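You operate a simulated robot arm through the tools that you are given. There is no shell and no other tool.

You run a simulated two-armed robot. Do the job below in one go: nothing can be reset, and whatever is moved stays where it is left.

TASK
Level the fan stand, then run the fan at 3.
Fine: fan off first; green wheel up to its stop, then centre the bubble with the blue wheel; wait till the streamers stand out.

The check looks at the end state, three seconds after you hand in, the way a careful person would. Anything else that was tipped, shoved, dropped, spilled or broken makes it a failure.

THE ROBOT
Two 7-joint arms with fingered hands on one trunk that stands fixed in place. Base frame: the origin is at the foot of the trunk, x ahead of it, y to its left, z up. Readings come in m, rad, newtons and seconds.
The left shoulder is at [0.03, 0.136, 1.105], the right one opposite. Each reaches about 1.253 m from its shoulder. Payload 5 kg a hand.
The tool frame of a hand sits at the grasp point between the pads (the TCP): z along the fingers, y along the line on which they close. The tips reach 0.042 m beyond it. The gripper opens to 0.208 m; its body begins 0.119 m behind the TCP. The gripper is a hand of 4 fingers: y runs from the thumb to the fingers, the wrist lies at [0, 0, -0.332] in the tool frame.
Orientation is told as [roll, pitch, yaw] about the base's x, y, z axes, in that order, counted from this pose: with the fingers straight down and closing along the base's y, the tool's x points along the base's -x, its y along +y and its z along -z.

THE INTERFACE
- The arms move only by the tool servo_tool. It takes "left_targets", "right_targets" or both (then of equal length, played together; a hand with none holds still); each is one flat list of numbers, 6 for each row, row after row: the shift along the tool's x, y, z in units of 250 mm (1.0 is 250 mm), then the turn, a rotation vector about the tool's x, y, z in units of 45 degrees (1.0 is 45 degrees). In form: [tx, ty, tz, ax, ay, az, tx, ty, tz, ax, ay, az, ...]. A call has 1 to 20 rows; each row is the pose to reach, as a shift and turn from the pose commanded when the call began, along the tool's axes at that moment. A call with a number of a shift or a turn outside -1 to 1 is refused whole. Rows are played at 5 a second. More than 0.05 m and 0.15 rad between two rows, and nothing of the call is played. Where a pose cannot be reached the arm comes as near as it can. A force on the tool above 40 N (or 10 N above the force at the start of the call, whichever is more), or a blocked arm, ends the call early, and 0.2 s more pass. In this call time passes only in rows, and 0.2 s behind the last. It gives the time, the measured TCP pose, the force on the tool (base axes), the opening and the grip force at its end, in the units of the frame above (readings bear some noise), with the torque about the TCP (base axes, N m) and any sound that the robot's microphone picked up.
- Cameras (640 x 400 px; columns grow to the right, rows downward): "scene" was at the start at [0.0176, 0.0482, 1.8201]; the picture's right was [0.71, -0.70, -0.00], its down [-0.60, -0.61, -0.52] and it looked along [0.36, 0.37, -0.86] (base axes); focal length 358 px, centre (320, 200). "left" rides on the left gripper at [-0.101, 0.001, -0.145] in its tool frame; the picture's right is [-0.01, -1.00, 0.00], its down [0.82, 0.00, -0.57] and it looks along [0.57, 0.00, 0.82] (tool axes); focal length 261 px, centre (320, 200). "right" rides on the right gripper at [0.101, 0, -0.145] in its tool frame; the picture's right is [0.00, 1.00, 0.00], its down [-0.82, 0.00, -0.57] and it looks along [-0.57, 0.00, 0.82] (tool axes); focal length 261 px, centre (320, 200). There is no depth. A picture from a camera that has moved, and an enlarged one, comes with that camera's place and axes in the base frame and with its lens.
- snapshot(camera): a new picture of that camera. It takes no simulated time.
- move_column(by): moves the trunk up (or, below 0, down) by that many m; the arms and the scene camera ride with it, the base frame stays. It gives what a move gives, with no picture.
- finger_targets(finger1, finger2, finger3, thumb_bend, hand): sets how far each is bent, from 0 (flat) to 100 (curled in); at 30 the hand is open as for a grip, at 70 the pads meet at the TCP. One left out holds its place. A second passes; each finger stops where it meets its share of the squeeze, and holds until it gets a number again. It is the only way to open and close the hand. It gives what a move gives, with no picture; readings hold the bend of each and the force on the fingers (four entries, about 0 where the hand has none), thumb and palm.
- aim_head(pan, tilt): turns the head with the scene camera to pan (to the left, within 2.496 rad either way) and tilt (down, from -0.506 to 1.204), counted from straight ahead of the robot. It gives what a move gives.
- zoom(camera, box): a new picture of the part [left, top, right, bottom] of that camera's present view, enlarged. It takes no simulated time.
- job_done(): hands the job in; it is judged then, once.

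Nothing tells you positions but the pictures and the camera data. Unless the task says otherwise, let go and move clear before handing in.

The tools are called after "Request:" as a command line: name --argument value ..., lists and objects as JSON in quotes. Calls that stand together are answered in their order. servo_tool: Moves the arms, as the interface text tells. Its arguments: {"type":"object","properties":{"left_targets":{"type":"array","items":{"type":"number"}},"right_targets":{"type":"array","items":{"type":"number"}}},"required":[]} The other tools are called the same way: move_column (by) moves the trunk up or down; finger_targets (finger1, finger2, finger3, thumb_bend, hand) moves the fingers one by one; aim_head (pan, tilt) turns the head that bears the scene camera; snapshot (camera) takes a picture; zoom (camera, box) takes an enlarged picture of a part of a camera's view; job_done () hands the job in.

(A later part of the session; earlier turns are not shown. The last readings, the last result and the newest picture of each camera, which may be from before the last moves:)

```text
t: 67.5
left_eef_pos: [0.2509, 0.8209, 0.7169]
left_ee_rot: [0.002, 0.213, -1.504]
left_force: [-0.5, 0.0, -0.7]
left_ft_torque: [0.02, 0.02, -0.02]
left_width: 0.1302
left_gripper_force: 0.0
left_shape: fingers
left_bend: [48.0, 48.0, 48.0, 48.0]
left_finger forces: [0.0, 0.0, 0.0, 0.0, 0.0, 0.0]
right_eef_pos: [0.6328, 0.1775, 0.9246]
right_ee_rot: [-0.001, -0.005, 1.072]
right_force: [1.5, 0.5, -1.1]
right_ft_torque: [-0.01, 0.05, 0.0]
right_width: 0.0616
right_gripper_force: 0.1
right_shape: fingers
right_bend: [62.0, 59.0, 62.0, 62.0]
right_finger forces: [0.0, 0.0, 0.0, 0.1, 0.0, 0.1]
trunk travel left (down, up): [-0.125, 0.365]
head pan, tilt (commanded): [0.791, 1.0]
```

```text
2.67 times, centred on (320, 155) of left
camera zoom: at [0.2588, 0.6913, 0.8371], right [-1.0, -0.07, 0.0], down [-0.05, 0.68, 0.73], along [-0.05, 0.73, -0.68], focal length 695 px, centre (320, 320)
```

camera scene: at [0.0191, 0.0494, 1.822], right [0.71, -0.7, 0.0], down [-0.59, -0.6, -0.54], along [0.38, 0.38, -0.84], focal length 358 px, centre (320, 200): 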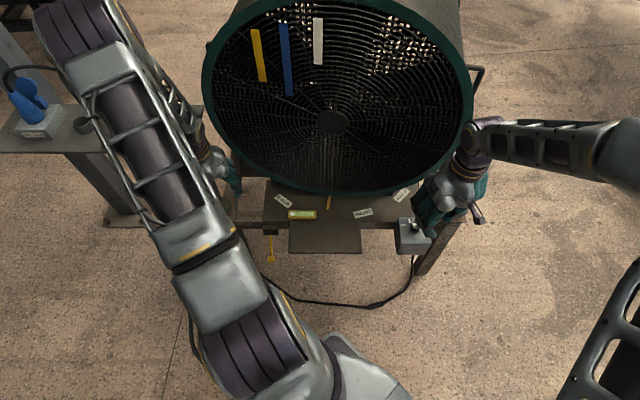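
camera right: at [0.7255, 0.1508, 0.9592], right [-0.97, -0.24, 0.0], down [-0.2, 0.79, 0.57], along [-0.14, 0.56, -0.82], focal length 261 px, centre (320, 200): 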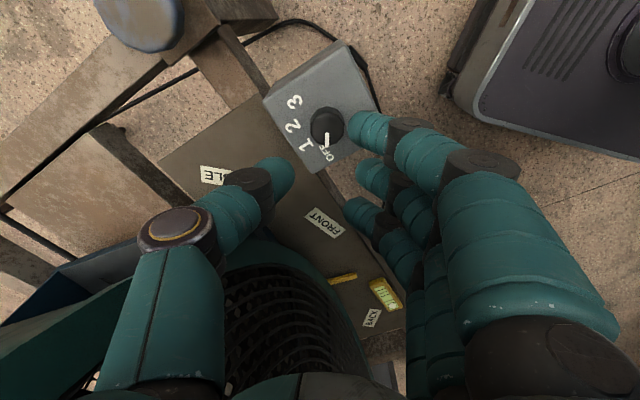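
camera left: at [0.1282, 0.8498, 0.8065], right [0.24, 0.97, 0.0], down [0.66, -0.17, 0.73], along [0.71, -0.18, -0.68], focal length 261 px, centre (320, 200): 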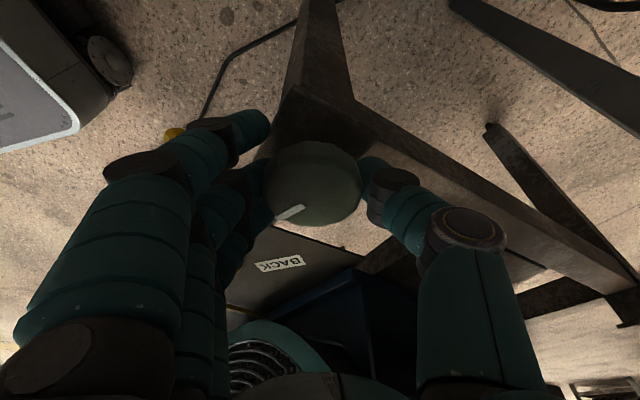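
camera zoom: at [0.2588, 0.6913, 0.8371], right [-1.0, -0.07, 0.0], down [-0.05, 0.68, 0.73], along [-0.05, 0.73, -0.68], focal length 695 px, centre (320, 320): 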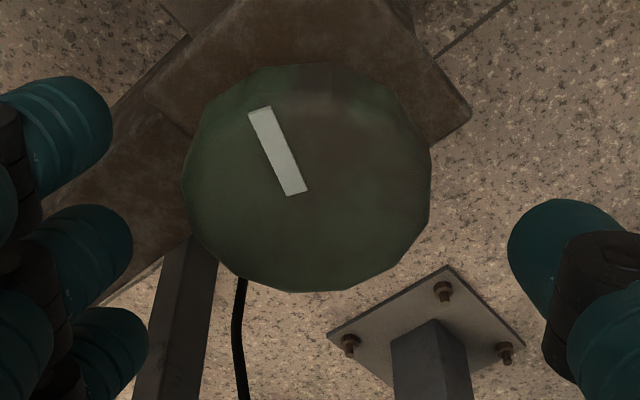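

The wheel centre works out to about (0.255, 0.814), so my pinch was a few mm off. I'll recentre, lower, and grip with all fingers this time.

Request:
servo_tool --left_targets '[-0.03, 0.015, 0.05, 0, 0, 0, -0.053, 0.015, 0.115, 0, 0, 0]'

Request:
finger_targets --hand "left" --finger1 66 --finger2 66 --finger3 66 --thumb_bend 66

Request:
zoom --camera "left" --box '[220, 100, 420, 250]'

```text
t: 68.1
left_eef_pos: [0.2548, 0.8118, 0.6842]
left_ee_rot: [0.003, 0.214, -1.505]
left_force: [0.6, 1.4, 0.9]
left_ft_torque: [-0.07, 0.05, 0.01]
left_width: 0.1299
left_gripper_force: 0.1
left_shape: fingers
left_bend: [48.0, 48.0, 48.0, 48.0]
left_finger forces: [0.0, 0.0, 0.0, 0.0, 0.0, 0.0]
right_eef_pos: [0.6333, 0.1777, 0.9243]
right_ee_rot: [-0.002, -0.005, 1.071]
right_force: [0.4, -0.1, 0.3]
right_ft_torque: [0.0, 0.0, 0.03]
right_width: 0.0615
right_gripper_force: 0.1
right_shape: fingers
right_bend: [62.0, 59.0, 62.0, 62.0]
right_finger forces: [0.0, 0.0, 0.1, 0.0, 0.0, 0.0]
trunk travel left (down, up): [-0.125, 0.365]
head pan, tilt (commanded): [0.791, 1.0]
```

```text
t: 69.1
left_eef_pos: [0.2534, 0.8126, 0.6843]
left_ee_rot: [0.0, 0.212, -1.505]
left_force: [-12.0, 0.8, -7.9]
left_ft_torque: [-0.01, 0.19, 0.0]
left_width: 0.06
left_gripper_force: 15.1
left_shape: fingers
left_bend: [66.0, 61.0, 66.0, 62.0]
left_finger forces: [0.1, 8.7, 0.1, 0.1, 21.3, 0.1]
right_eef_pos: [0.6331, 0.1778, 0.9257]
right_ee_rot: [-0.001, -0.003, 1.072]
right_force: [0.5, 0.3, -0.5]
right_ft_torque: [0.01, -0.03, 0.01]
right_width: 0.0615
right_gripper_force: 0.1
right_shape: fingers
right_bend: [62.0, 59.0, 62.0, 62.0]
right_finger forces: [0.1, 0.0, 0.0, 0.0, 0.0, 0.0]
trunk travel left (down, up): [-0.125, 0.365]
head pan, tilt (commanded): [0.791, 1.0]
```

```text
2.67 times, centred on (320, 175) of left
camera zoom: at [0.2618, 0.6832, 0.8053], right [-1.0, -0.07, 0.0], down [-0.05, 0.68, 0.73], along [-0.05, 0.73, -0.68], focal length 695 px, centre (320, 267)
```

zoom: 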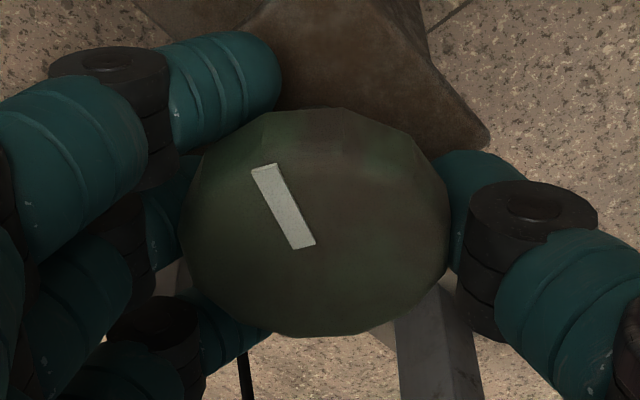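

Good centred grip. Turning clockwise again.

Request:
servo_tool --left_targets '[0, 0, 0, -0.027, 0, 0.13, 0, 0, 0, -0.054, 0, 0.26, 0, 0, 0, -0.082, 0, 0.391, 0, 0, 0, -0.109, 0, 0.522, 0, 0, 0, -0.136, 0, 0.652, 0, 0, 0, -0.163, 0, 0.783]'

Request:
zoom --camera "left" --box '[220, 100, 420, 250]'

Request:
servo_tool --left_targets '[0, 0, 0, -0.027, 0, 0.13, 0, 0, 0, -0.054, 0, 0.26, 0, 0, 0, -0.082, 0, 0.391, 0, 0, 0, -0.109, 0, 0.522, 0, 0, 0, -0.136, 0, 0.652, 0, 0, 0, -0.163, 0, 0.783]'

Request:
zoom --camera "left" --box '[220, 100, 420, 250]'

```text
t: 70.5
left_eef_pos: [0.2538, 0.8131, 0.686]
left_ee_rot: [-0.005, 0.211, -2.139]
left_force: [-16.0, -4.5, -17.9]
left_ft_torque: [-0.24, 0.21, 0.04]
left_width: 0.0605
left_gripper_force: 15.6
left_shape: fingers
left_bend: [66.0, 61.0, 66.0, 62.0]
left_finger forces: [0.0, 9.9, 0.0, 0.0, 20.3, 0.0]
right_eef_pos: [0.6322, 0.1783, 0.9239]
right_ee_rot: [-0.003, -0.003, 1.071]
right_force: [0.1, 0.3, 0.4]
right_ft_torque: [0.01, -0.02, -0.02]
right_width: 0.0612
right_gripper_force: 0.1
right_shape: fingers
right_bend: [62.0, 59.0, 62.0, 62.0]
right_finger forces: [0.1, 0.1, 0.0, 0.1, 0.0, 0.0]
trunk travel left (down, up): [-0.125, 0.365]
head pan, tilt (commanded): [0.791, 1.0]
```

```text
2.67 times, centred on (320, 175) of left
camera zoom: at [0.1851, 0.7037, 0.8061], right [-0.85, 0.53, 0.0], down [0.36, 0.58, 0.73], along [0.39, 0.62, -0.68], focal length 695 px, centre (320, 267)
```

zoom: 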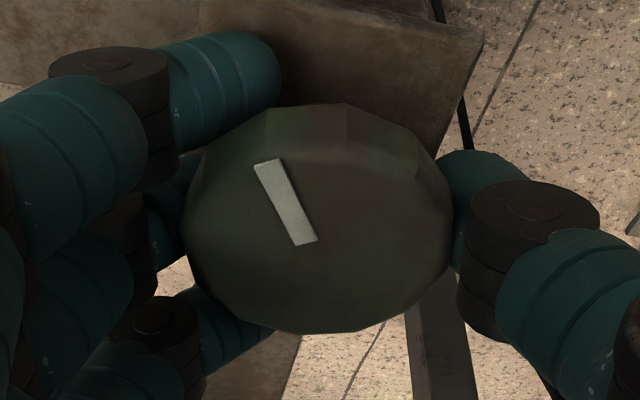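

```text
t: 71.9
left_eef_pos: [0.2524, 0.8154, 0.6862]
left_ee_rot: [-0.009, 0.209, -2.766]
left_force: [-12.5, 2.7, -16.4]
left_ft_torque: [-0.08, 0.19, 0.06]
left_width: 0.0599
left_gripper_force: 14.0
left_shape: fingers
left_bend: [66.0, 60.0, 66.0, 62.0]
left_finger forces: [0.1, 10.3, 0.0, 0.0, 18.0, 0.1]
right_eef_pos: [0.6317, 0.1786, 0.925]
right_ee_rot: [-0.002, -0.004, 1.071]
right_force: [-0.2, -0.2, 0.6]
right_ft_torque: [-0.01, -0.04, -0.01]
right_width: 0.0614
right_gripper_force: 0.1
right_shape: fingers
right_bend: [62.0, 59.0, 62.0, 62.0]
right_finger forces: [0.0, 0.0, 0.1, 0.0, 0.1, 0.0]
trunk travel left (down, up): [-0.125, 0.365]
head pan, tilt (commanded): [0.791, 1.0]
```

```text
2.67 times, centred on (320, 175) of left
camera zoom: at [0.1346, 0.7658, 0.8064], right [-0.37, 0.93, 0.01], down [0.64, 0.25, 0.73], along [0.67, 0.28, -0.68], focal length 695 px, centre (320, 267)
```

zoom: 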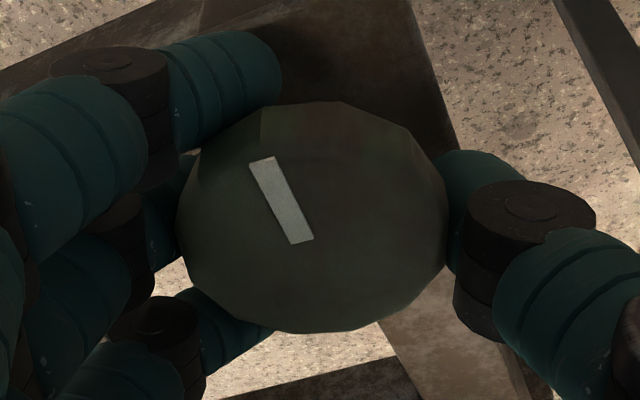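

No slip; about 332° total. Continuing.

Request:
servo_tool --left_targets '[0, 0, 0, -0.027, 0, 0.13, 0, 0, 0, -0.054, 0, 0.26, 0, 0, 0, -0.082, 0, 0.391, 0, 0, 0, -0.109, 0, 0.522, 0, 0, 0, -0.136, 0, 0.652, 0, 0, 0, -0.163, 0, 0.783]'

Request:
zoom --camera "left" --box '[220, 100, 420, 250]'

Request:
zoom --camera "scene" --box '[160, 100, 320, 240]'

```text
t: 73.3
left_eef_pos: [0.2562, 0.8143, 0.6856]
left_ee_rot: [-0.01, 0.205, 2.887]
left_force: [5.1, 10.3, -9.3]
left_ft_torque: [0.36, -0.15, 0.92]
left_width: 0.0603
left_gripper_force: 16.5
left_shape: fingers
left_bend: [66.0, 60.0, 66.0, 62.0]
left_finger forces: [0.2, 13.4, 0.0, 0.1, 18.5, 0.0]
right_eef_pos: [0.6329, 0.1782, 0.9254]
right_ee_rot: [-0.002, -0.004, 1.072]
right_force: [-0.5, -0.2, 0.1]
right_ft_torque: [0.0, -0.01, 0.01]
right_width: 0.0614
right_gripper_force: 0.1
right_shape: fingers
right_bend: [62.0, 59.0, 62.0, 62.0]
right_finger forces: [0.1, 0.1, 0.0, 0.0, 0.0, 0.1]
trunk travel left (down, up): [-0.125, 0.365]
head pan, tilt (commanded): [0.791, 1.0]
```

```text
2.67 times, centred on (320, 175) of left
camera zoom: at [0.131, 0.8444, 0.8077], right [0.24, 0.97, 0.01], down [0.66, -0.17, 0.73], along [0.71, -0.17, -0.69], focal length 695 px, centre (320, 267)
```

zoom: 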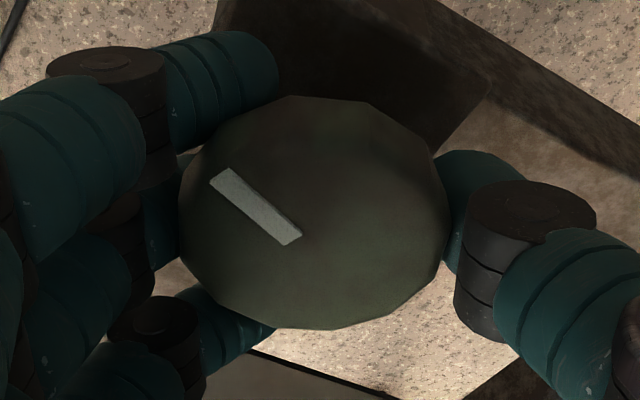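

```text
2.86 times, centred on (240, 170) of scene
camera zoom: at [0.0193, 0.051, 1.822], right [0.71, -0.7, 0.0], down [-0.59, -0.6, -0.54], along [0.38, 0.38, -0.84], focal length 1024 px, centre (549, 286)
```

zoom: 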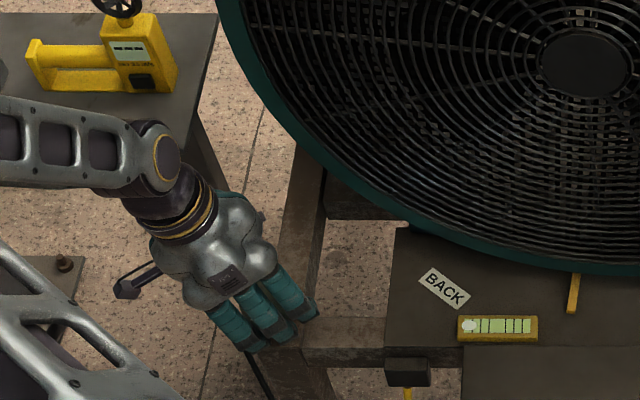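

Now the mark slipped relative to the hand and torque jumped to 0.92 N·m: the green wheel has reached its stop. I'll release and lift clear.

Request:
finger_targets --hand "left" --finger1 48 --finger2 48 --finger3 48 --thumb_bend 48

Request:
servo_tool --left_targets '[0.02, 0, -0.09, 0, 0, 0, 0.035, 0, -0.18, 0.028, 0, -0.13, 0.055, 0, -0.27, 0.056, 0, -0.26, 0.07, 0, -0.34, 0.083, 0, -0.391, 0.07, 0, -0.34, 0.111, 0, -0.522, 0.07, 0, -0.34, 0.139, 0, -0.652, 0.07, 0, -0.34, 0.166, 0, -0.782]'

Request:
snapshot --camera "left"

Request:
zoom --camera "left" --box '[220, 40, 420, 190]'

```text
t: 74.3
left_eef_pos: [0.2538, 0.8118, 0.6855]
left_ee_rot: [-0.011, 0.204, 2.891]
left_force: [0.8, 0.6, 0.6]
left_ft_torque: [0.0, 0.01, -0.02]
left_width: 0.1301
left_gripper_force: 0.1
left_shape: fingers
left_bend: [48.0, 48.0, 48.0, 48.0]
left_finger forces: [0.1, 0.0, 0.0, 0.0, 0.1, 0.0]
right_eef_pos: [0.6323, 0.1777, 0.9256]
right_ee_rot: [-0.002, -0.005, 1.071]
right_force: [-0.4, 0.2, 0.0]
right_ft_torque: [0.05, -0.04, -0.01]
right_width: 0.0615
right_gripper_force: 0.0
right_shape: fingers
right_bend: [62.0, 59.0, 62.0, 62.0]
right_finger forces: [0.0, 0.0, 0.0, 0.1, 0.1, 0.0]
trunk travel left (down, up): [-0.125, 0.365]
head pan, tilt (commanded): [0.791, 1.0]
```

```text
t: 75.9
left_eef_pos: [0.2553, 0.8116, 0.7717]
left_ee_rot: [-0.011, 0.209, -2.764]
left_force: [0.1, -0.4, -0.6]
left_ft_torque: [0.0, 0.04, 0.02]
left_width: 0.1303
left_gripper_force: 0.0
left_shape: fingers
left_bend: [48.0, 48.0, 48.0, 48.0]
left_finger forces: [0.0, 0.1, 0.0, 0.0, 0.0, 0.0]
right_eef_pos: [0.6328, 0.177, 0.9249]
right_ee_rot: [-0.002, -0.005, 1.071]
right_force: [-0.2, -0.3, 0.1]
right_ft_torque: [-0.01, 0.04, -0.02]
right_width: 0.0612
right_gripper_force: 0.0
right_shape: fingers
right_bend: [62.0, 59.0, 62.0, 62.0]
right_finger forces: [0.1, 0.0, 0.0, 0.0, 0.0, 0.1]
trunk travel left (down, up): [-0.125, 0.365]
head pan, tilt (commanded): [0.791, 1.0]
```

```text
taken
camera left: at [0.1358, 0.7628, 0.8935], right [-0.38, 0.93, 0.01], down [0.64, 0.25, 0.73], along [0.67, 0.28, -0.68], focal length 261 px, centre (320, 200)
```

left: 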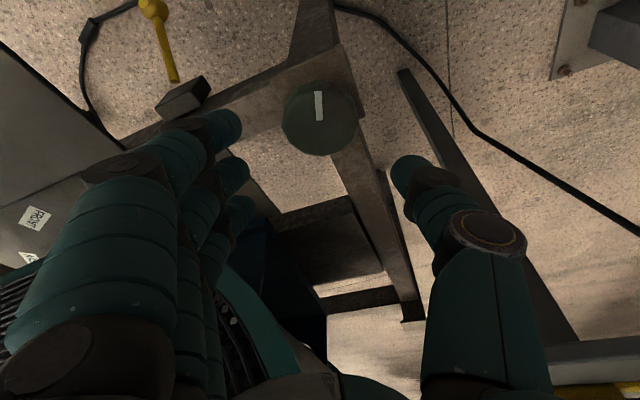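

```text
2.67 times, centred on (320, 115) of left
camera zoom: at [0.1358, 0.7628, 0.8935], right [-0.38, 0.93, 0.01], down [0.64, 0.25, 0.73], along [0.67, 0.28, -0.68], focal length 695 px, centre (320, 427)
```

zoom: 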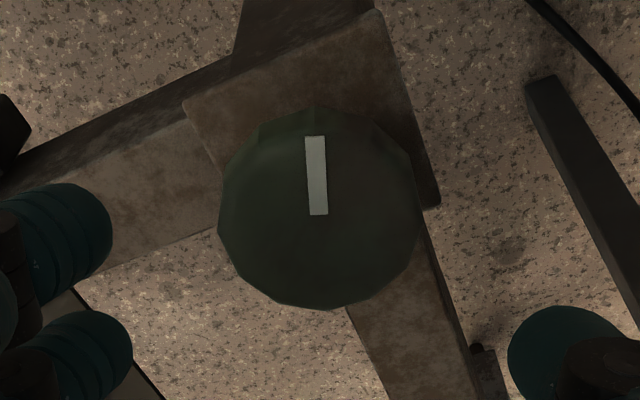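

The mark stays put after release (about 350° clockwise from its start), so green is at its stop. Next I'll back the left hand away and bring the right hand toward the blue wheel with a backward lean.

Request:
servo_tool --left_targets '[0.02, 0, -0.1, 0, 0, 0, 0.04, 0, -0.2, 0, 0, 0, 0.06, 0, -0.3, 0, 0, 0, -0.08, 0.04, -0.4, 0, 0, 0, -0.22, 0.11, -0.44, 0, 0, 0, -0.36, 0.18, -0.48, 0, 0, 0, -0.453, 0.24, -0.505, 0, 0, 0]' --right_targets '[-0.02, -0.1, 0, 0, -0.07, 0, -0.05, -0.22, 0.04, 0, -0.14, 0, -0.08, -0.34, 0.08, 0, -0.2, 0, -0.11, -0.46, 0.14, 0, -0.267, 0, -0.14, -0.58, 0.2, 0, -0.267, 0, -0.17, -0.7, 0.26, 0, -0.267, 0, -0.192, -0.793, 0.3, 0, -0.267, 0]'

Request:
finger_targets --hand "right" --finger1 48 --finger2 48 --finger3 48 --thumb_bend 48

Request:
snapshot --camera "right"

Request:
snapshot --camera "scene"

```text
t: 77.5
left_eef_pos: [0.1537, 0.7055, 0.8715]
left_ee_rot: [-0.012, 0.211, -2.766]
left_force: [0.0, 0.9, -0.1]
left_ft_torque: [-0.02, 0.1, 0.03]
left_width: 0.1302
left_gripper_force: 0.1
left_shape: fingers
left_bend: [48.0, 48.0, 48.0, 48.0]
left_finger forces: [0.1, 0.0, 0.1, 0.0, 0.1, 0.0]
right_eef_pos: [0.8312, 0.1233, 0.8499]
right_ee_rot: [0.001, -0.215, 1.071]
right_force: [1.2, -0.4, 0.4]
right_ft_torque: [0.03, 0.04, 0.02]
right_width: 0.0616
right_gripper_force: 0.1
right_shape: fingers
right_bend: [62.0, 59.0, 62.0, 62.0]
right_finger forces: [0.0, 0.0, 0.0, 0.0, 0.0, 0.1]
trunk travel left (down, up): [-0.125, 0.365]
head pan, tilt (commanded): [0.791, 1.0]
```

```text
t: 78.5
left_eef_pos: [0.151, 0.7056, 0.8719]
left_ee_rot: [-0.011, 0.21, -2.765]
left_force: [0.1, -0.2, -0.6]
left_ft_torque: [0.0, 0.0, 0.02]
left_width: 0.1308
left_gripper_force: 0.1
left_shape: fingers
left_bend: [48.0, 48.0, 48.0, 48.0]
left_finger forces: [0.1, 0.0, 0.0, 0.0, 0.0, 0.0]
right_eef_pos: [0.8308, 0.1244, 0.8518]
right_ee_rot: [-0.001, -0.217, 1.072]
right_force: [0.5, -0.1, 0.1]
right_ft_torque: [0.02, 0.0, 0.0]
right_width: 0.1303
right_gripper_force: 0.0
right_shape: fingers
right_bend: [48.0, 48.0, 48.0, 48.0]
right_finger forces: [0.1, 0.1, 0.1, 0.0, 0.0, 0.0]
trunk travel left (down, up): [-0.125, 0.365]
head pan, tilt (commanded): [0.791, 1.0]
```

```text
taken
camera right: at [0.7677, 0.01, 0.9707], right [-0.88, 0.48, 0.0], down [0.33, 0.6, 0.73], along [0.35, 0.64, -0.68], focal length 261 px, centre (320, 200)
```

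right: 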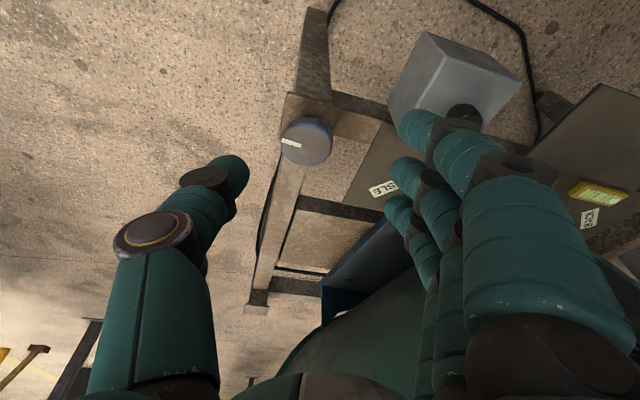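

```text
taken
camera scene: at [0.0186, 0.0495, 1.822], right [0.71, -0.7, 0.0], down [-0.59, -0.6, -0.54], along [0.38, 0.38, -0.84], focal length 358 px, centre (320, 200)
```

scene: 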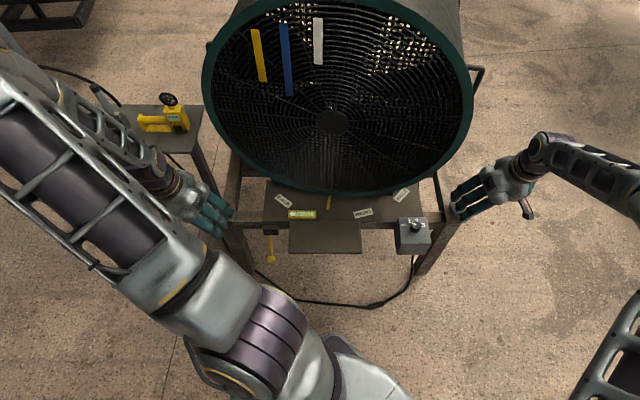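

The blue wheel checks out at about (0.886, 0.187, 0.667). I'll move above it while yawing the right hand counter-clockwise to give a long clockwise stroke.

Request:
servo_tool --right_targets '[-0.04, -0.012, 0.05, -0.033, 0, -0.15, -0.08, -0.024, 0.11, -0.066, 0, -0.3, -0.12, -0.036, 0.17, -0.1, 0, -0.45, -0.16, -0.048, 0.23, -0.132, 0, -0.6, -0.2, -0.06, 0.29, -0.165, 0, -0.75, -0.23, -0.07, 0.34, -0.19, 0, -0.86, -0.25, -0.072, 0.383, -0.2, 0, -0.912]'

Request:
snapshot --camera "right"

Request:
snapshot --camera "scene"

```text
t: 80.1
left_eef_pos: [0.1514, 0.7063, 0.8686]
left_ee_rot: [-0.007, 0.21, -2.764]
left_force: [0.0, 2.0, -0.7]
left_ft_torque: [-0.18, 0.0, -0.05]
left_width: 0.1307
left_gripper_force: 0.1
left_shape: fingers
left_bend: [48.0, 48.0, 48.0, 48.0]
left_finger forces: [0.0, 0.1, 0.0, 0.1, 0.0, 0.0]
right_eef_pos: [0.8708, 0.1935, 0.7863]
right_ee_rot: [-0.015, -0.212, 1.791]
right_force: [0.4, 0.2, -0.1]
right_ft_torque: [-0.1, 0.03, 0.04]
right_width: 0.131
right_gripper_force: 0.0
right_shape: fingers
right_bend: [48.0, 48.0, 48.0, 48.0]
right_finger forces: [0.1, 0.1, 0.0, 0.0, 0.0, 0.1]
right hand out of reach, approached as far as the arm can: row 6, 7
trunk travel left (down, up): [-0.125, 0.365]
head pan, tilt (commanded): [0.791, 1.0]
```

```text
taken
camera right: at [0.8963, 0.0659, 0.9068], right [-0.98, -0.21, -0.01], down [-0.15, 0.66, 0.73], along [-0.15, 0.72, -0.68], focal length 261 px, centre (320, 200)
```

right: 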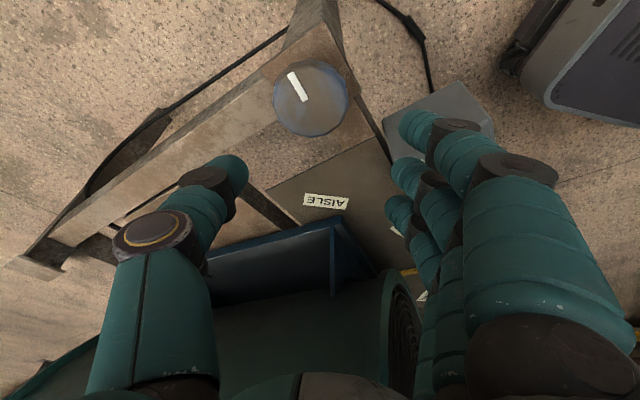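

```text
taken
camera scene: at [0.0181, 0.0526, 1.8219], right [0.71, -0.7, 0.0], down [-0.59, -0.6, -0.54], along [0.38, 0.38, -0.84], focal length 358 px, centre (320, 200)
```

scene: 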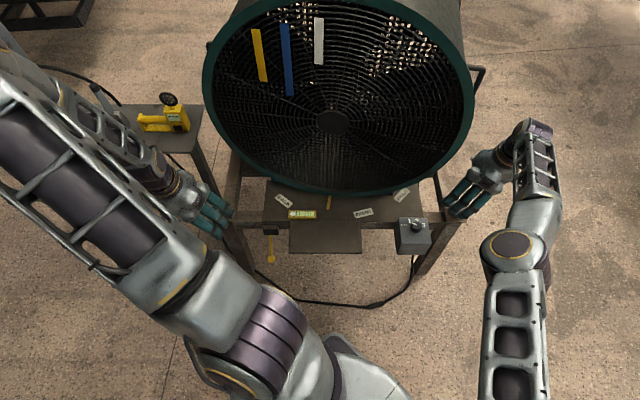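

That yaw with the lean is just out of the right arm's reach. I'll turn back to about 1.3 rad and recentre over the wheel.

Request:
servo_tool --right_targets '[0.01, -0.01, 0, 0.031, 0, 0.145, 0.02, -0.02, 0, 0.062, 0, 0.29, 0.03, -0.03, 0, 0.093, 0, 0.435, 0.044, -0.044, -0.01, 0.13, 0, 0.606]'

Request:
snapshot --camera "right"

Request:
zoom --camera "right" --box '[220, 40, 420, 190]'

```text
t: 81.1
left_eef_pos: [0.1517, 0.7066, 0.8706]
left_ee_rot: [-0.01, 0.209, -2.764]
left_force: [-0.4, -0.7, 0.4]
left_ft_torque: [0.03, -0.02, 0.0]
left_width: 0.1302
left_gripper_force: 0.0
left_shape: fingers
left_bend: [48.0, 48.0, 48.0, 48.0]
left_finger forces: [0.0, 0.0, 0.0, 0.1, 0.0, 0.0]
right_eef_pos: [0.8959, 0.1907, 0.7846]
right_ee_rot: [0.004, -0.211, 1.316]
right_force: [0.1, 0.5, -0.8]
right_ft_torque: [0.01, 0.0, -0.01]
right_width: 0.1311
right_gripper_force: 0.0
right_shape: fingers
right_bend: [48.0, 48.0, 48.0, 48.0]
right_finger forces: [0.1, 0.0, 0.0, 0.0, 0.1, 0.0]
right hand out of reach, approached as far as the arm can: row 3, 4
trunk travel left (down, up): [-0.125, 0.365]
head pan, tilt (commanded): [0.791, 1.0]
```

```text
taken
camera right: at [0.863, 0.0636, 0.9055], right [-0.97, 0.26, 0.01], down [0.18, 0.66, 0.73], along [0.18, 0.71, -0.68], focal length 261 px, centre (320, 200)
```

right: 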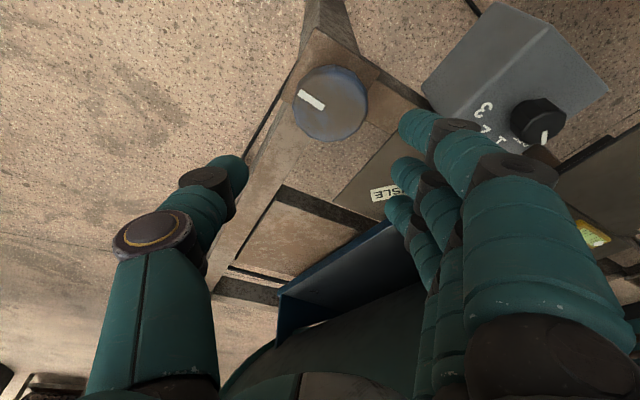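

```text
2.67 times, centred on (320, 115) of right
camera zoom: at [0.863, 0.0636, 0.9055], right [-0.97, 0.26, 0.01], down [0.18, 0.66, 0.73], along [0.18, 0.71, -0.68], focal length 695 px, centre (320, 427)
```

zoom: 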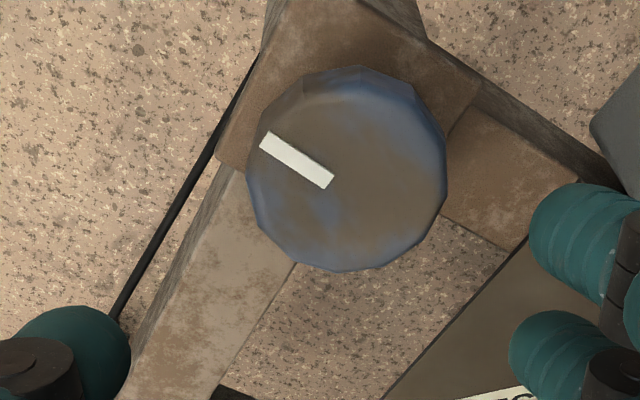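

The reach limit comes from leaning at this yaw. The wheel centre is consistent at (0.884, 0.184); I'll reduce the lean and yaw and recentre.

Request:
servo_tool --right_targets '[-0.007, 0.033, 0, 0.028, 0.067, 0.132, -0.014, 0.066, 0.003, 0.057, 0.133, 0.264]'

Request:
snapshot --camera "right"

```text
t: 81.7
left_eef_pos: [0.152, 0.7046, 0.8709]
left_ee_rot: [-0.009, 0.21, -2.766]
left_force: [0.0, -0.7, -0.1]
left_ft_torque: [0.0, -0.01, -0.03]
left_width: 0.1302
left_gripper_force: 0.0
left_shape: fingers
left_bend: [48.0, 48.0, 48.0, 48.0]
left_finger forces: [0.1, 0.1, 0.0, 0.0, 0.1, 0.1]
right_eef_pos: [0.8809, 0.1975, 0.7848]
right_ee_rot: [-0.008, -0.107, 1.105]
right_force: [0.1, -0.9, 0.6]
right_ft_torque: [0.03, 0.07, -0.02]
right_width: 0.1313
right_gripper_force: 0.1
right_shape: fingers
right_bend: [48.0, 48.0, 48.0, 48.0]
right_finger forces: [0.0, 0.0, 0.1, 0.0, 0.0, 0.0]
trunk travel left (down, up): [-0.125, 0.365]
head pan, tilt (commanded): [0.791, 1.0]
```

```text
taken
camera right: at [0.827, 0.0931, 0.9182], right [-0.89, 0.45, -0.01], down [0.34, 0.67, 0.66], along [0.3, 0.58, -0.75], focal length 261 px, centre (320, 200)
```

right: 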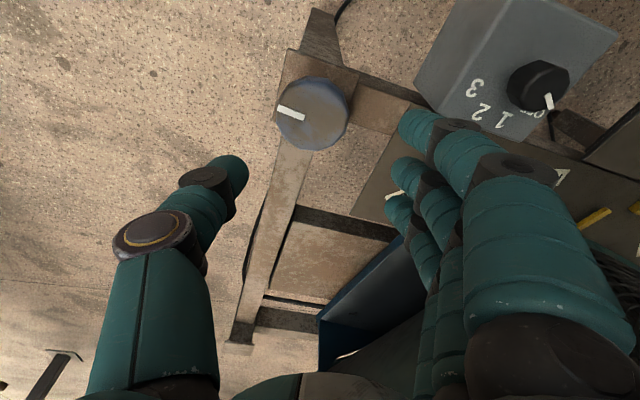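

Reachable now. I'll recentre over the wheel and lower partway.

Request:
servo_tool --right_targets '[0.03, -0.015, 0.08, 0, 0, 0, 0.055, -0.031, 0.17, 0, 0, 0, 0.072, -0.031, 0.254, 0, 0, 0]'

Request:
snapshot --camera "right"

Request:
zoom --camera "right" --box '[220, 80, 420, 230]'

```text
t: 82.5
left_eef_pos: [0.1528, 0.7053, 0.8721]
left_ee_rot: [-0.01, 0.21, -2.764]
left_force: [0.6, -0.4, 1.3]
left_ft_torque: [0.03, 0.04, 0.03]
left_width: 0.1303
left_gripper_force: 0.1
left_shape: fingers
left_bend: [48.0, 48.0, 48.0, 48.0]
left_finger forces: [0.1, 0.0, 0.0, 0.0, 0.0, 0.1]
right_eef_pos: [0.875, 0.1823, 0.723]
right_ee_rot: [-0.011, -0.108, 1.108]
right_force: [-0.4, -0.1, 0.6]
right_ft_torque: [0.02, -0.02, -0.03]
right_width: 0.1308
right_gripper_force: 0.0
right_shape: fingers
right_bend: [48.0, 48.0, 48.0, 48.0]
right_finger forces: [0.0, 0.0, 0.1, 0.1, 0.2, 0.0]
right hand out of reach, approached as far as the arm can: row 2, 3
trunk travel left (down, up): [-0.125, 0.365]
head pan, tilt (commanded): [0.791, 1.0]
```

```text
taken
camera right: at [0.821, 0.0783, 0.8546], right [-0.89, 0.45, -0.01], down [0.34, 0.67, 0.66], along [0.3, 0.58, -0.75], focal length 261 px, centre (320, 200)
```

right: 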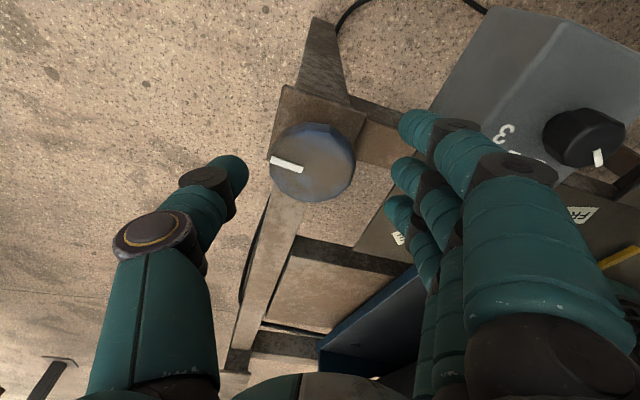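

```text
2.67 times, centred on (320, 155) of right
camera zoom: at [0.821, 0.0783, 0.8546], right [-0.89, 0.45, -0.01], down [0.34, 0.67, 0.66], along [0.3, 0.58, -0.75], focal length 695 px, centre (320, 320)
```

zoom: 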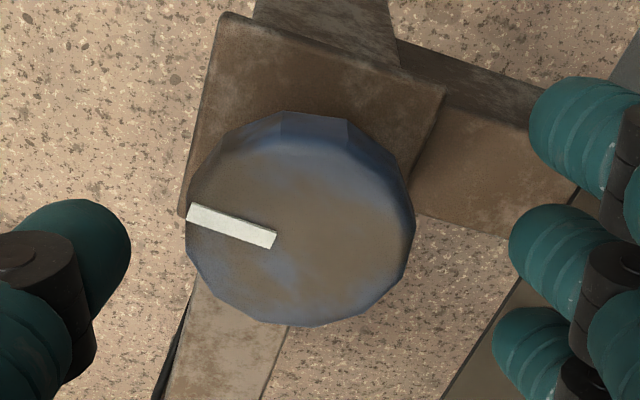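

The straight-down pose runs out of reach here at lower height. More lean toward the robot with yaw nearer 0.7 should fix that, so I'll lift slightly, yaw clockwise, then lean more.

Request:
servo_tool --right_targets '[-0.006, 0, -0.06, 0.014, 0, 0.13, -0.012, 0, -0.12, 0.028, 0, 0.26, -0.017, 0, -0.159, 0.042, 0, 0.39, -0.017, 0, -0.159, 0.056, 0, 0.517]'

Request:
servo_tool --right_targets '[0, 0, 0, 0, -0.1, 0, 0, 0, 0, 0, -0.2, 0, 0, 0, 0, 0, -0.306, 0]'

Request:
snapshot --camera "right"

Request:
snapshot --camera "scene"

```text
t: 83.5
left_eef_pos: [0.1515, 0.7053, 0.8708]
left_ee_rot: [-0.01, 0.211, -2.766]
left_force: [0.7, -0.1, -0.1]
left_ft_torque: [0.0, -0.01, -0.01]
left_width: 0.1304
left_gripper_force: 0.0
left_shape: fingers
left_bend: [48.0, 48.0, 48.0, 48.0]
left_finger forces: [0.1, 0.0, 0.0, 0.1, 0.1, 0.0]
right_eef_pos: [0.8746, 0.1819, 0.7617]
right_ee_rot: [-0.008, -0.112, 0.697]
right_force: [-0.9, 0.3, 0.0]
right_ft_torque: [-0.01, 0.0, -0.01]
right_width: 0.131
right_gripper_force: 0.0
right_shape: fingers
right_bend: [48.0, 48.0, 48.0, 48.0]
right_finger forces: [0.0, 0.1, 0.1, 0.0, 0.1, 0.0]
trunk travel left (down, up): [-0.125, 0.365]
head pan, tilt (commanded): [0.791, 1.0]
```

```text
t: 84.3
left_eef_pos: [0.1519, 0.7063, 0.871]
left_ee_rot: [-0.01, 0.212, -2.763]
left_force: [-0.4, 0.6, 0.3]
left_ft_torque: [0.02, -0.03, -0.02]
left_width: 0.1304
left_gripper_force: 0.1
left_shape: fingers
left_bend: [48.0, 48.0, 48.0, 48.0]
left_finger forces: [0.0, 0.0, 0.1, 0.0, 0.1, 0.0]
right_eef_pos: [0.8757, 0.1841, 0.7628]
right_ee_rot: [-0.009, -0.356, 0.699]
right_force: [0.0, -0.7, 0.9]
right_ft_torque: [0.02, -0.03, 0.02]
right_width: 0.1312
right_gripper_force: 0.1
right_shape: fingers
right_bend: [48.0, 48.0, 48.0, 48.0]
right_finger forces: [0.1, 0.1, 0.0, 0.1, 0.0, 0.0]
trunk travel left (down, up): [-0.125, 0.365]
head pan, tilt (commanded): [0.791, 1.0]
```

```text
taken
camera right: at [0.7631, 0.09, 0.8633], right [-0.64, 0.77, -0.01], down [0.44, 0.37, 0.82], along [0.63, 0.52, -0.57], focal length 261 px, centre (320, 200)
```

right: 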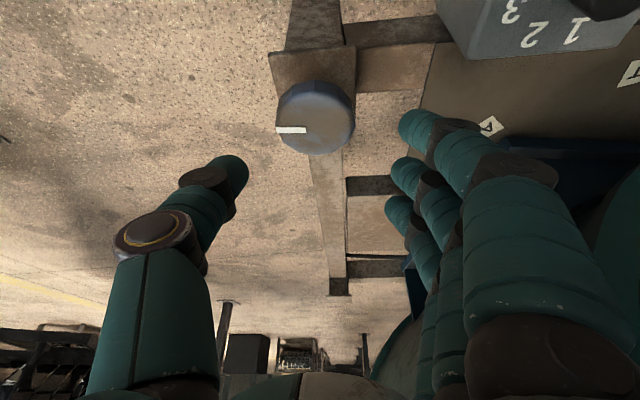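

```text
taken
camera scene: at [0.0182, 0.0489, 1.822], right [0.71, -0.7, 0.0], down [-0.59, -0.6, -0.54], along [0.38, 0.38, -0.84], focal length 358 px, centre (320, 200)
```

scene: 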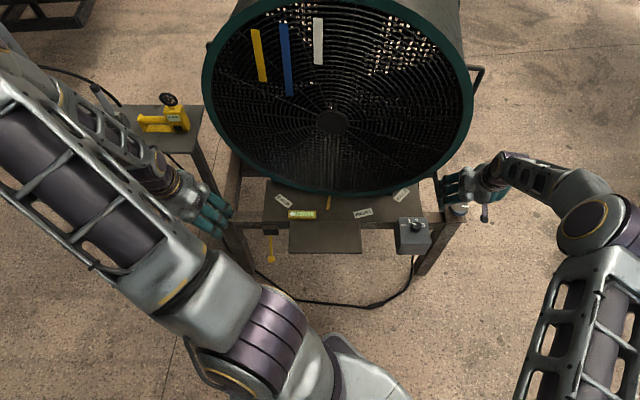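

Now reachable with a 20° lean. Lowering around the blue wheel.

Request:
servo_tool --right_targets '[0.0, -0.007, 0.08, 0, 0, 0, 0.03, -0.014, 0.16, 0, 0, 0, 0.06, -0.014, 0.23, 0, 0, 0, 0.075, -0.014, 0.285, 0, 0, 0]'

Request:
snapshot --camera "right"

Request:
zoom --camera "scene" --box '[390, 130, 530, 250]'

```text
t: 85.3
left_eef_pos: [0.1509, 0.7056, 0.869]
left_ee_rot: [-0.01, 0.209, -2.765]
left_force: [0.6, -0.4, -0.3]
left_ft_torque: [0.0, -0.05, 0.02]
left_width: 0.1303
left_gripper_force: 0.2
left_shape: fingers
left_bend: [48.0, 48.0, 48.0, 48.0]
left_finger forces: [0.0, 0.0, 0.0, 0.0, 0.0, 0.0]
right_eef_pos: [0.8839, 0.1825, 0.6887]
right_ee_rot: [-0.009, -0.354, 0.703]
right_force: [1.4, 0.2, 0.2]
right_ft_torque: [-0.05, 0.13, 0.02]
right_width: 0.1311
right_gripper_force: 0.1
right_shape: fingers
right_bend: [48.0, 48.0, 48.0, 48.0]
right_finger forces: [0.1, 0.0, 0.1, 0.0, 0.0, 0.1]
trunk travel left (down, up): [-0.125, 0.365]
head pan, tilt (commanded): [0.791, 1.0]
```

```text
taken
camera right: at [0.7711, 0.0892, 0.7894], right [-0.64, 0.77, -0.01], down [0.44, 0.37, 0.82], along [0.63, 0.52, -0.57], focal length 261 px, centre (320, 200)
```

right: 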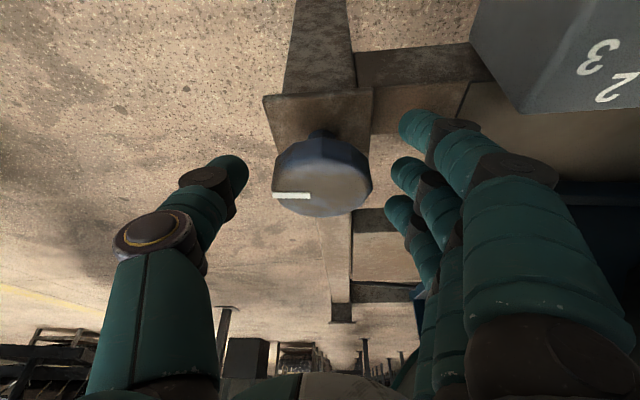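

```text
3.33 times, centred on (460, 190) of scene
camera zoom: at [0.019, 0.0498, 1.8219], right [0.71, -0.7, 0.0], down [-0.59, -0.6, -0.54], along [0.38, 0.38, -0.84], focal length 1195 px, centre (-147, 233)
```

zoom: 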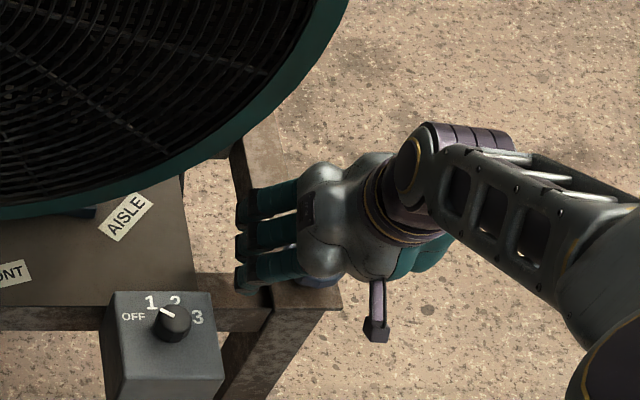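

Hand is around the wheel with no contact. I'll zoom in to check centring before closing.

Request:
zoom --camera "right" --box '[220, 80, 420, 230]'

```text
2.67 times, centred on (320, 155) of right
camera zoom: at [0.7711, 0.0892, 0.7894], right [-0.64, 0.77, -0.01], down [0.44, 0.37, 0.82], along [0.63, 0.52, -0.57], focal length 695 px, centre (320, 320)
```

zoom: 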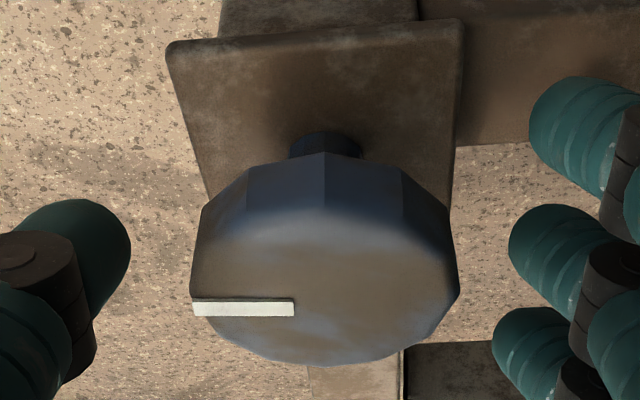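

The wheel top is at z≈0.68 and I'm within a few mm. I'll make a small shift and close on it.

Request:
servo_tool --right_targets '[-0.009, 0.012, 0.003, 0, 0, 0]'

Request:
finger_targets --hand "right" --finger1 62 --finger2 66 --finger3 62 --thumb_bend 66

Request:
zoom --camera "right" --box '[220, 80, 420, 230]'

```text
t: 85.7
left_eef_pos: [0.1521, 0.7057, 0.8703]
left_ee_rot: [-0.011, 0.209, -2.764]
left_force: [0.0, -0.1, -0.3]
left_ft_torque: [-0.05, 0.01, -0.03]
left_width: 0.1303
left_gripper_force: 0.1
left_shape: fingers
left_bend: [48.0, 48.0, 48.0, 48.0]
left_finger forces: [0.0, 0.1, 0.0, 0.0, 0.0, 0.0]
right_eef_pos: [0.8835, 0.1864, 0.6893]
right_ee_rot: [-0.007, -0.353, 0.699]
right_force: [-0.1, -0.2, -0.5]
right_ft_torque: [-0.01, 0.03, 0.02]
right_width: 0.1307
right_gripper_force: 0.0
right_shape: fingers
right_bend: [48.0, 48.0, 48.0, 48.0]
right_finger forces: [0.1, 0.0, 0.1, 0.0, 0.0, 0.0]
trunk travel left (down, up): [-0.125, 0.365]
head pan, tilt (commanded): [0.791, 1.0]
```

```text
t: 86.7
left_eef_pos: [0.1512, 0.7061, 0.8704]
left_ee_rot: [-0.013, 0.209, -2.764]
left_force: [0.6, -0.1, 0.4]
left_ft_torque: [0.01, 0.0, 0.04]
left_width: 0.1302
left_gripper_force: 0.0
left_shape: fingers
left_bend: [48.0, 48.0, 48.0, 48.0]
left_finger forces: [0.0, 0.0, 0.0, 0.0, 0.0, 0.1]
right_eef_pos: [0.8845, 0.1853, 0.6883]
right_ee_rot: [-0.008, -0.355, 0.701]
right_force: [12.6, -7.7, -5.3]
right_ft_torque: [-0.18, -0.25, -0.01]
right_width: 0.0704
right_gripper_force: 15.1
right_shape: fingers
right_bend: [62.0, 60.0, 62.0, 62.0]
right_finger forces: [0.0, 8.2, 0.0, 0.0, 22.1, 0.1]
trunk travel left (down, up): [-0.125, 0.365]
head pan, tilt (commanded): [0.791, 1.0]
```

```text
2.67 times, centred on (320, 155) of right
camera zoom: at [0.7722, 0.092, 0.7891], right [-0.64, 0.77, -0.01], down [0.44, 0.37, 0.82], along [0.63, 0.52, -0.57], focal length 695 px, centre (320, 320)
```

zoom: 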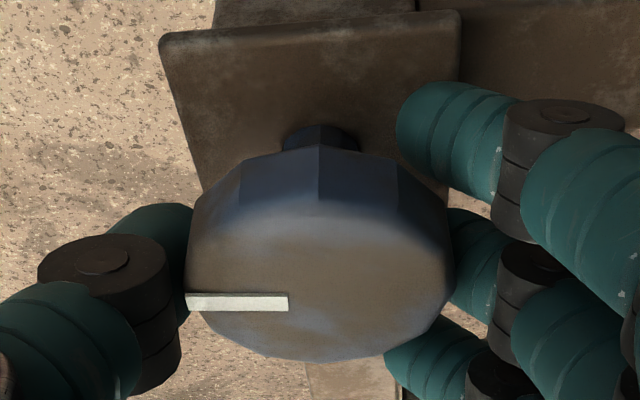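

Gripped. Turning the blue wheel clockwise ~36° and watching for slip and bubble.

Request:
servo_tool --right_targets '[0, 0, 0, 0.046, 0, 0.125, 0, 0, 0, 0.093, 0, 0.25, 0, 0, 0, 0.139, 0, 0.375, 0, 0, 0, 0.185, 0, 0.5, 0, 0, 0, 0.232, 0, 0.625, 0, 0, 0, 0.278, 0, 0.75]'

Request:
snapshot --camera "right"

Request:
zoom --camera "scene" --box '[270, 190, 340, 234]'

```text
t: 88.1
left_eef_pos: [0.153, 0.7054, 0.8708]
left_ee_rot: [-0.014, 0.209, -2.767]
left_force: [0.0, 0.2, 0.3]
left_ft_torque: [-0.02, -0.01, 0.02]
left_width: 0.13
left_gripper_force: 0.1
left_shape: fingers
left_bend: [48.0, 48.0, 48.0, 48.0]
left_finger forces: [0.0, 0.1, 0.1, 0.0, 0.0, 0.0]
right_eef_pos: [0.8843, 0.1857, 0.6874]
right_ee_rot: [-0.01, -0.355, 0.068]
right_force: [16.9, -15.2, -3.7]
right_ft_torque: [-0.5, -0.38, 0.1]
right_width: 0.0723
right_gripper_force: 16.6
right_shape: fingers
right_bend: [62.0, 61.0, 62.0, 62.0]
right_finger forces: [0.0, 8.8, 0.0, 0.0, 23.9, 0.0]
trunk travel left (down, up): [-0.125, 0.365]
head pan, tilt (commanded): [0.791, 1.0]
```

```text
taken
camera right: at [0.7387, 0.1766, 0.7886], right [-0.06, 1.0, -0.01], down [0.57, 0.04, 0.82], along [0.82, 0.05, -0.57], focal length 261 px, centre (320, 200)
```

right: 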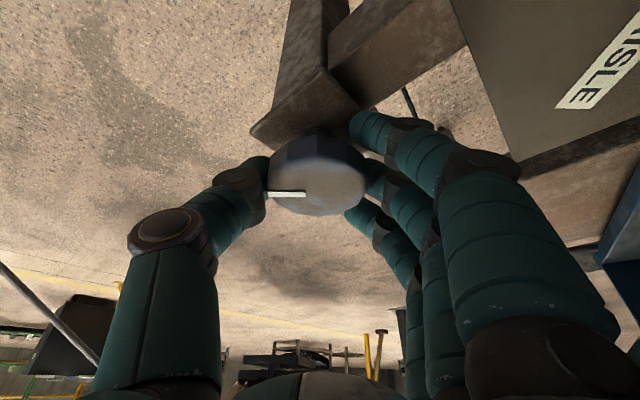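

```text
9.09 times, centred on (305, 212) of scene
camera zoom: at [0.0201, 0.0489, 1.822], right [0.71, -0.7, 0.0], down [-0.59, -0.6, -0.54], along [0.38, 0.38, -0.84], focal length 3259 px, centre (456, 91)
```

zoom: 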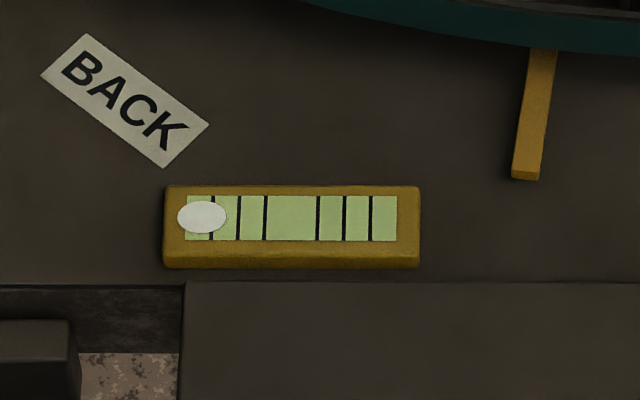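

The wheel turns with the hand. Continuing clockwise while easing the sideways load.

Request:
servo_tool --right_targets '[-0.005, -0.006, 0, 0.046, 0, 0.125, -0.01, -0.012, 0, 0.093, 0, 0.25, -0.012, -0.015, 0, 0.139, 0, 0.375, -0.012, -0.015, 0, 0.185, 0, 0.5, -0.012, -0.015, 0, 0.232, 0, 0.625, -0.012, -0.015, 0, 0.278, 0, 0.75]'

Request:
snapshot --camera "right"

Request:
snapshot --camera "scene"

```text
t: 89.5
left_eef_pos: [0.1504, 0.7032, 0.8726]
left_ee_rot: [-0.013, 0.211, -2.766]
left_force: [0.9, 0.9, -1.0]
left_ft_torque: [0.02, 0.07, 0.0]
left_width: 0.1302
left_gripper_force: 0.0
left_shape: fingers
left_bend: [48.0, 48.0, 48.0, 48.0]
left_finger forces: [0.0, 0.0, 0.0, 0.0, 0.0, 0.1]
right_eef_pos: [0.8842, 0.1822, 0.6887]
right_ee_rot: [-0.002, -0.36, -0.561]
right_force: [6.4, -6.1, -12.4]
right_ft_torque: [0.02, -0.12, 0.09]
right_width: 0.0691
right_gripper_force: 14.8
right_shape: fingers
right_bend: [62.0, 59.0, 62.0, 62.0]
right_finger forces: [0.1, 12.2, 0.1, 0.1, 16.4, 0.1]
trunk travel left (down, up): [-0.125, 0.365]
head pan, tilt (commanded): [0.791, 1.0]
```

```text
taken
camera right: at [0.7601, 0.2592, 0.7884], right [0.54, 0.84, 0.0], down [0.48, -0.3, 0.82], along [0.7, -0.44, -0.57], focal length 261 px, centre (320, 200)
```

right: 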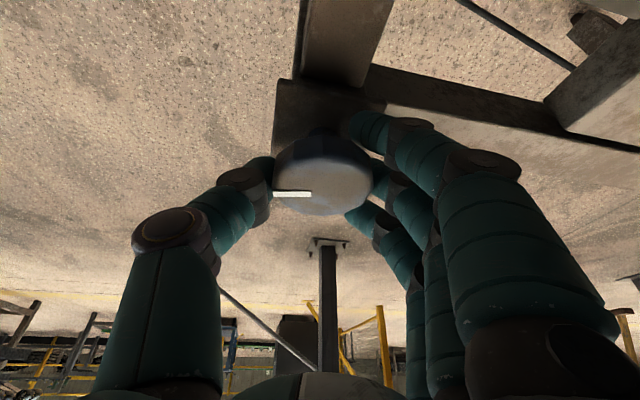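

```text
taken
camera scene: at [0.016, 0.0463, 1.822], right [0.71, -0.7, 0.0], down [-0.59, -0.6, -0.54], along [0.38, 0.39, -0.84], focal length 358 px, centre (320, 200)
```

scene: 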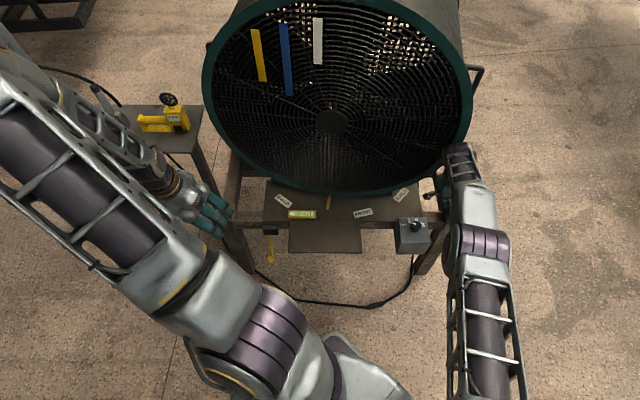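

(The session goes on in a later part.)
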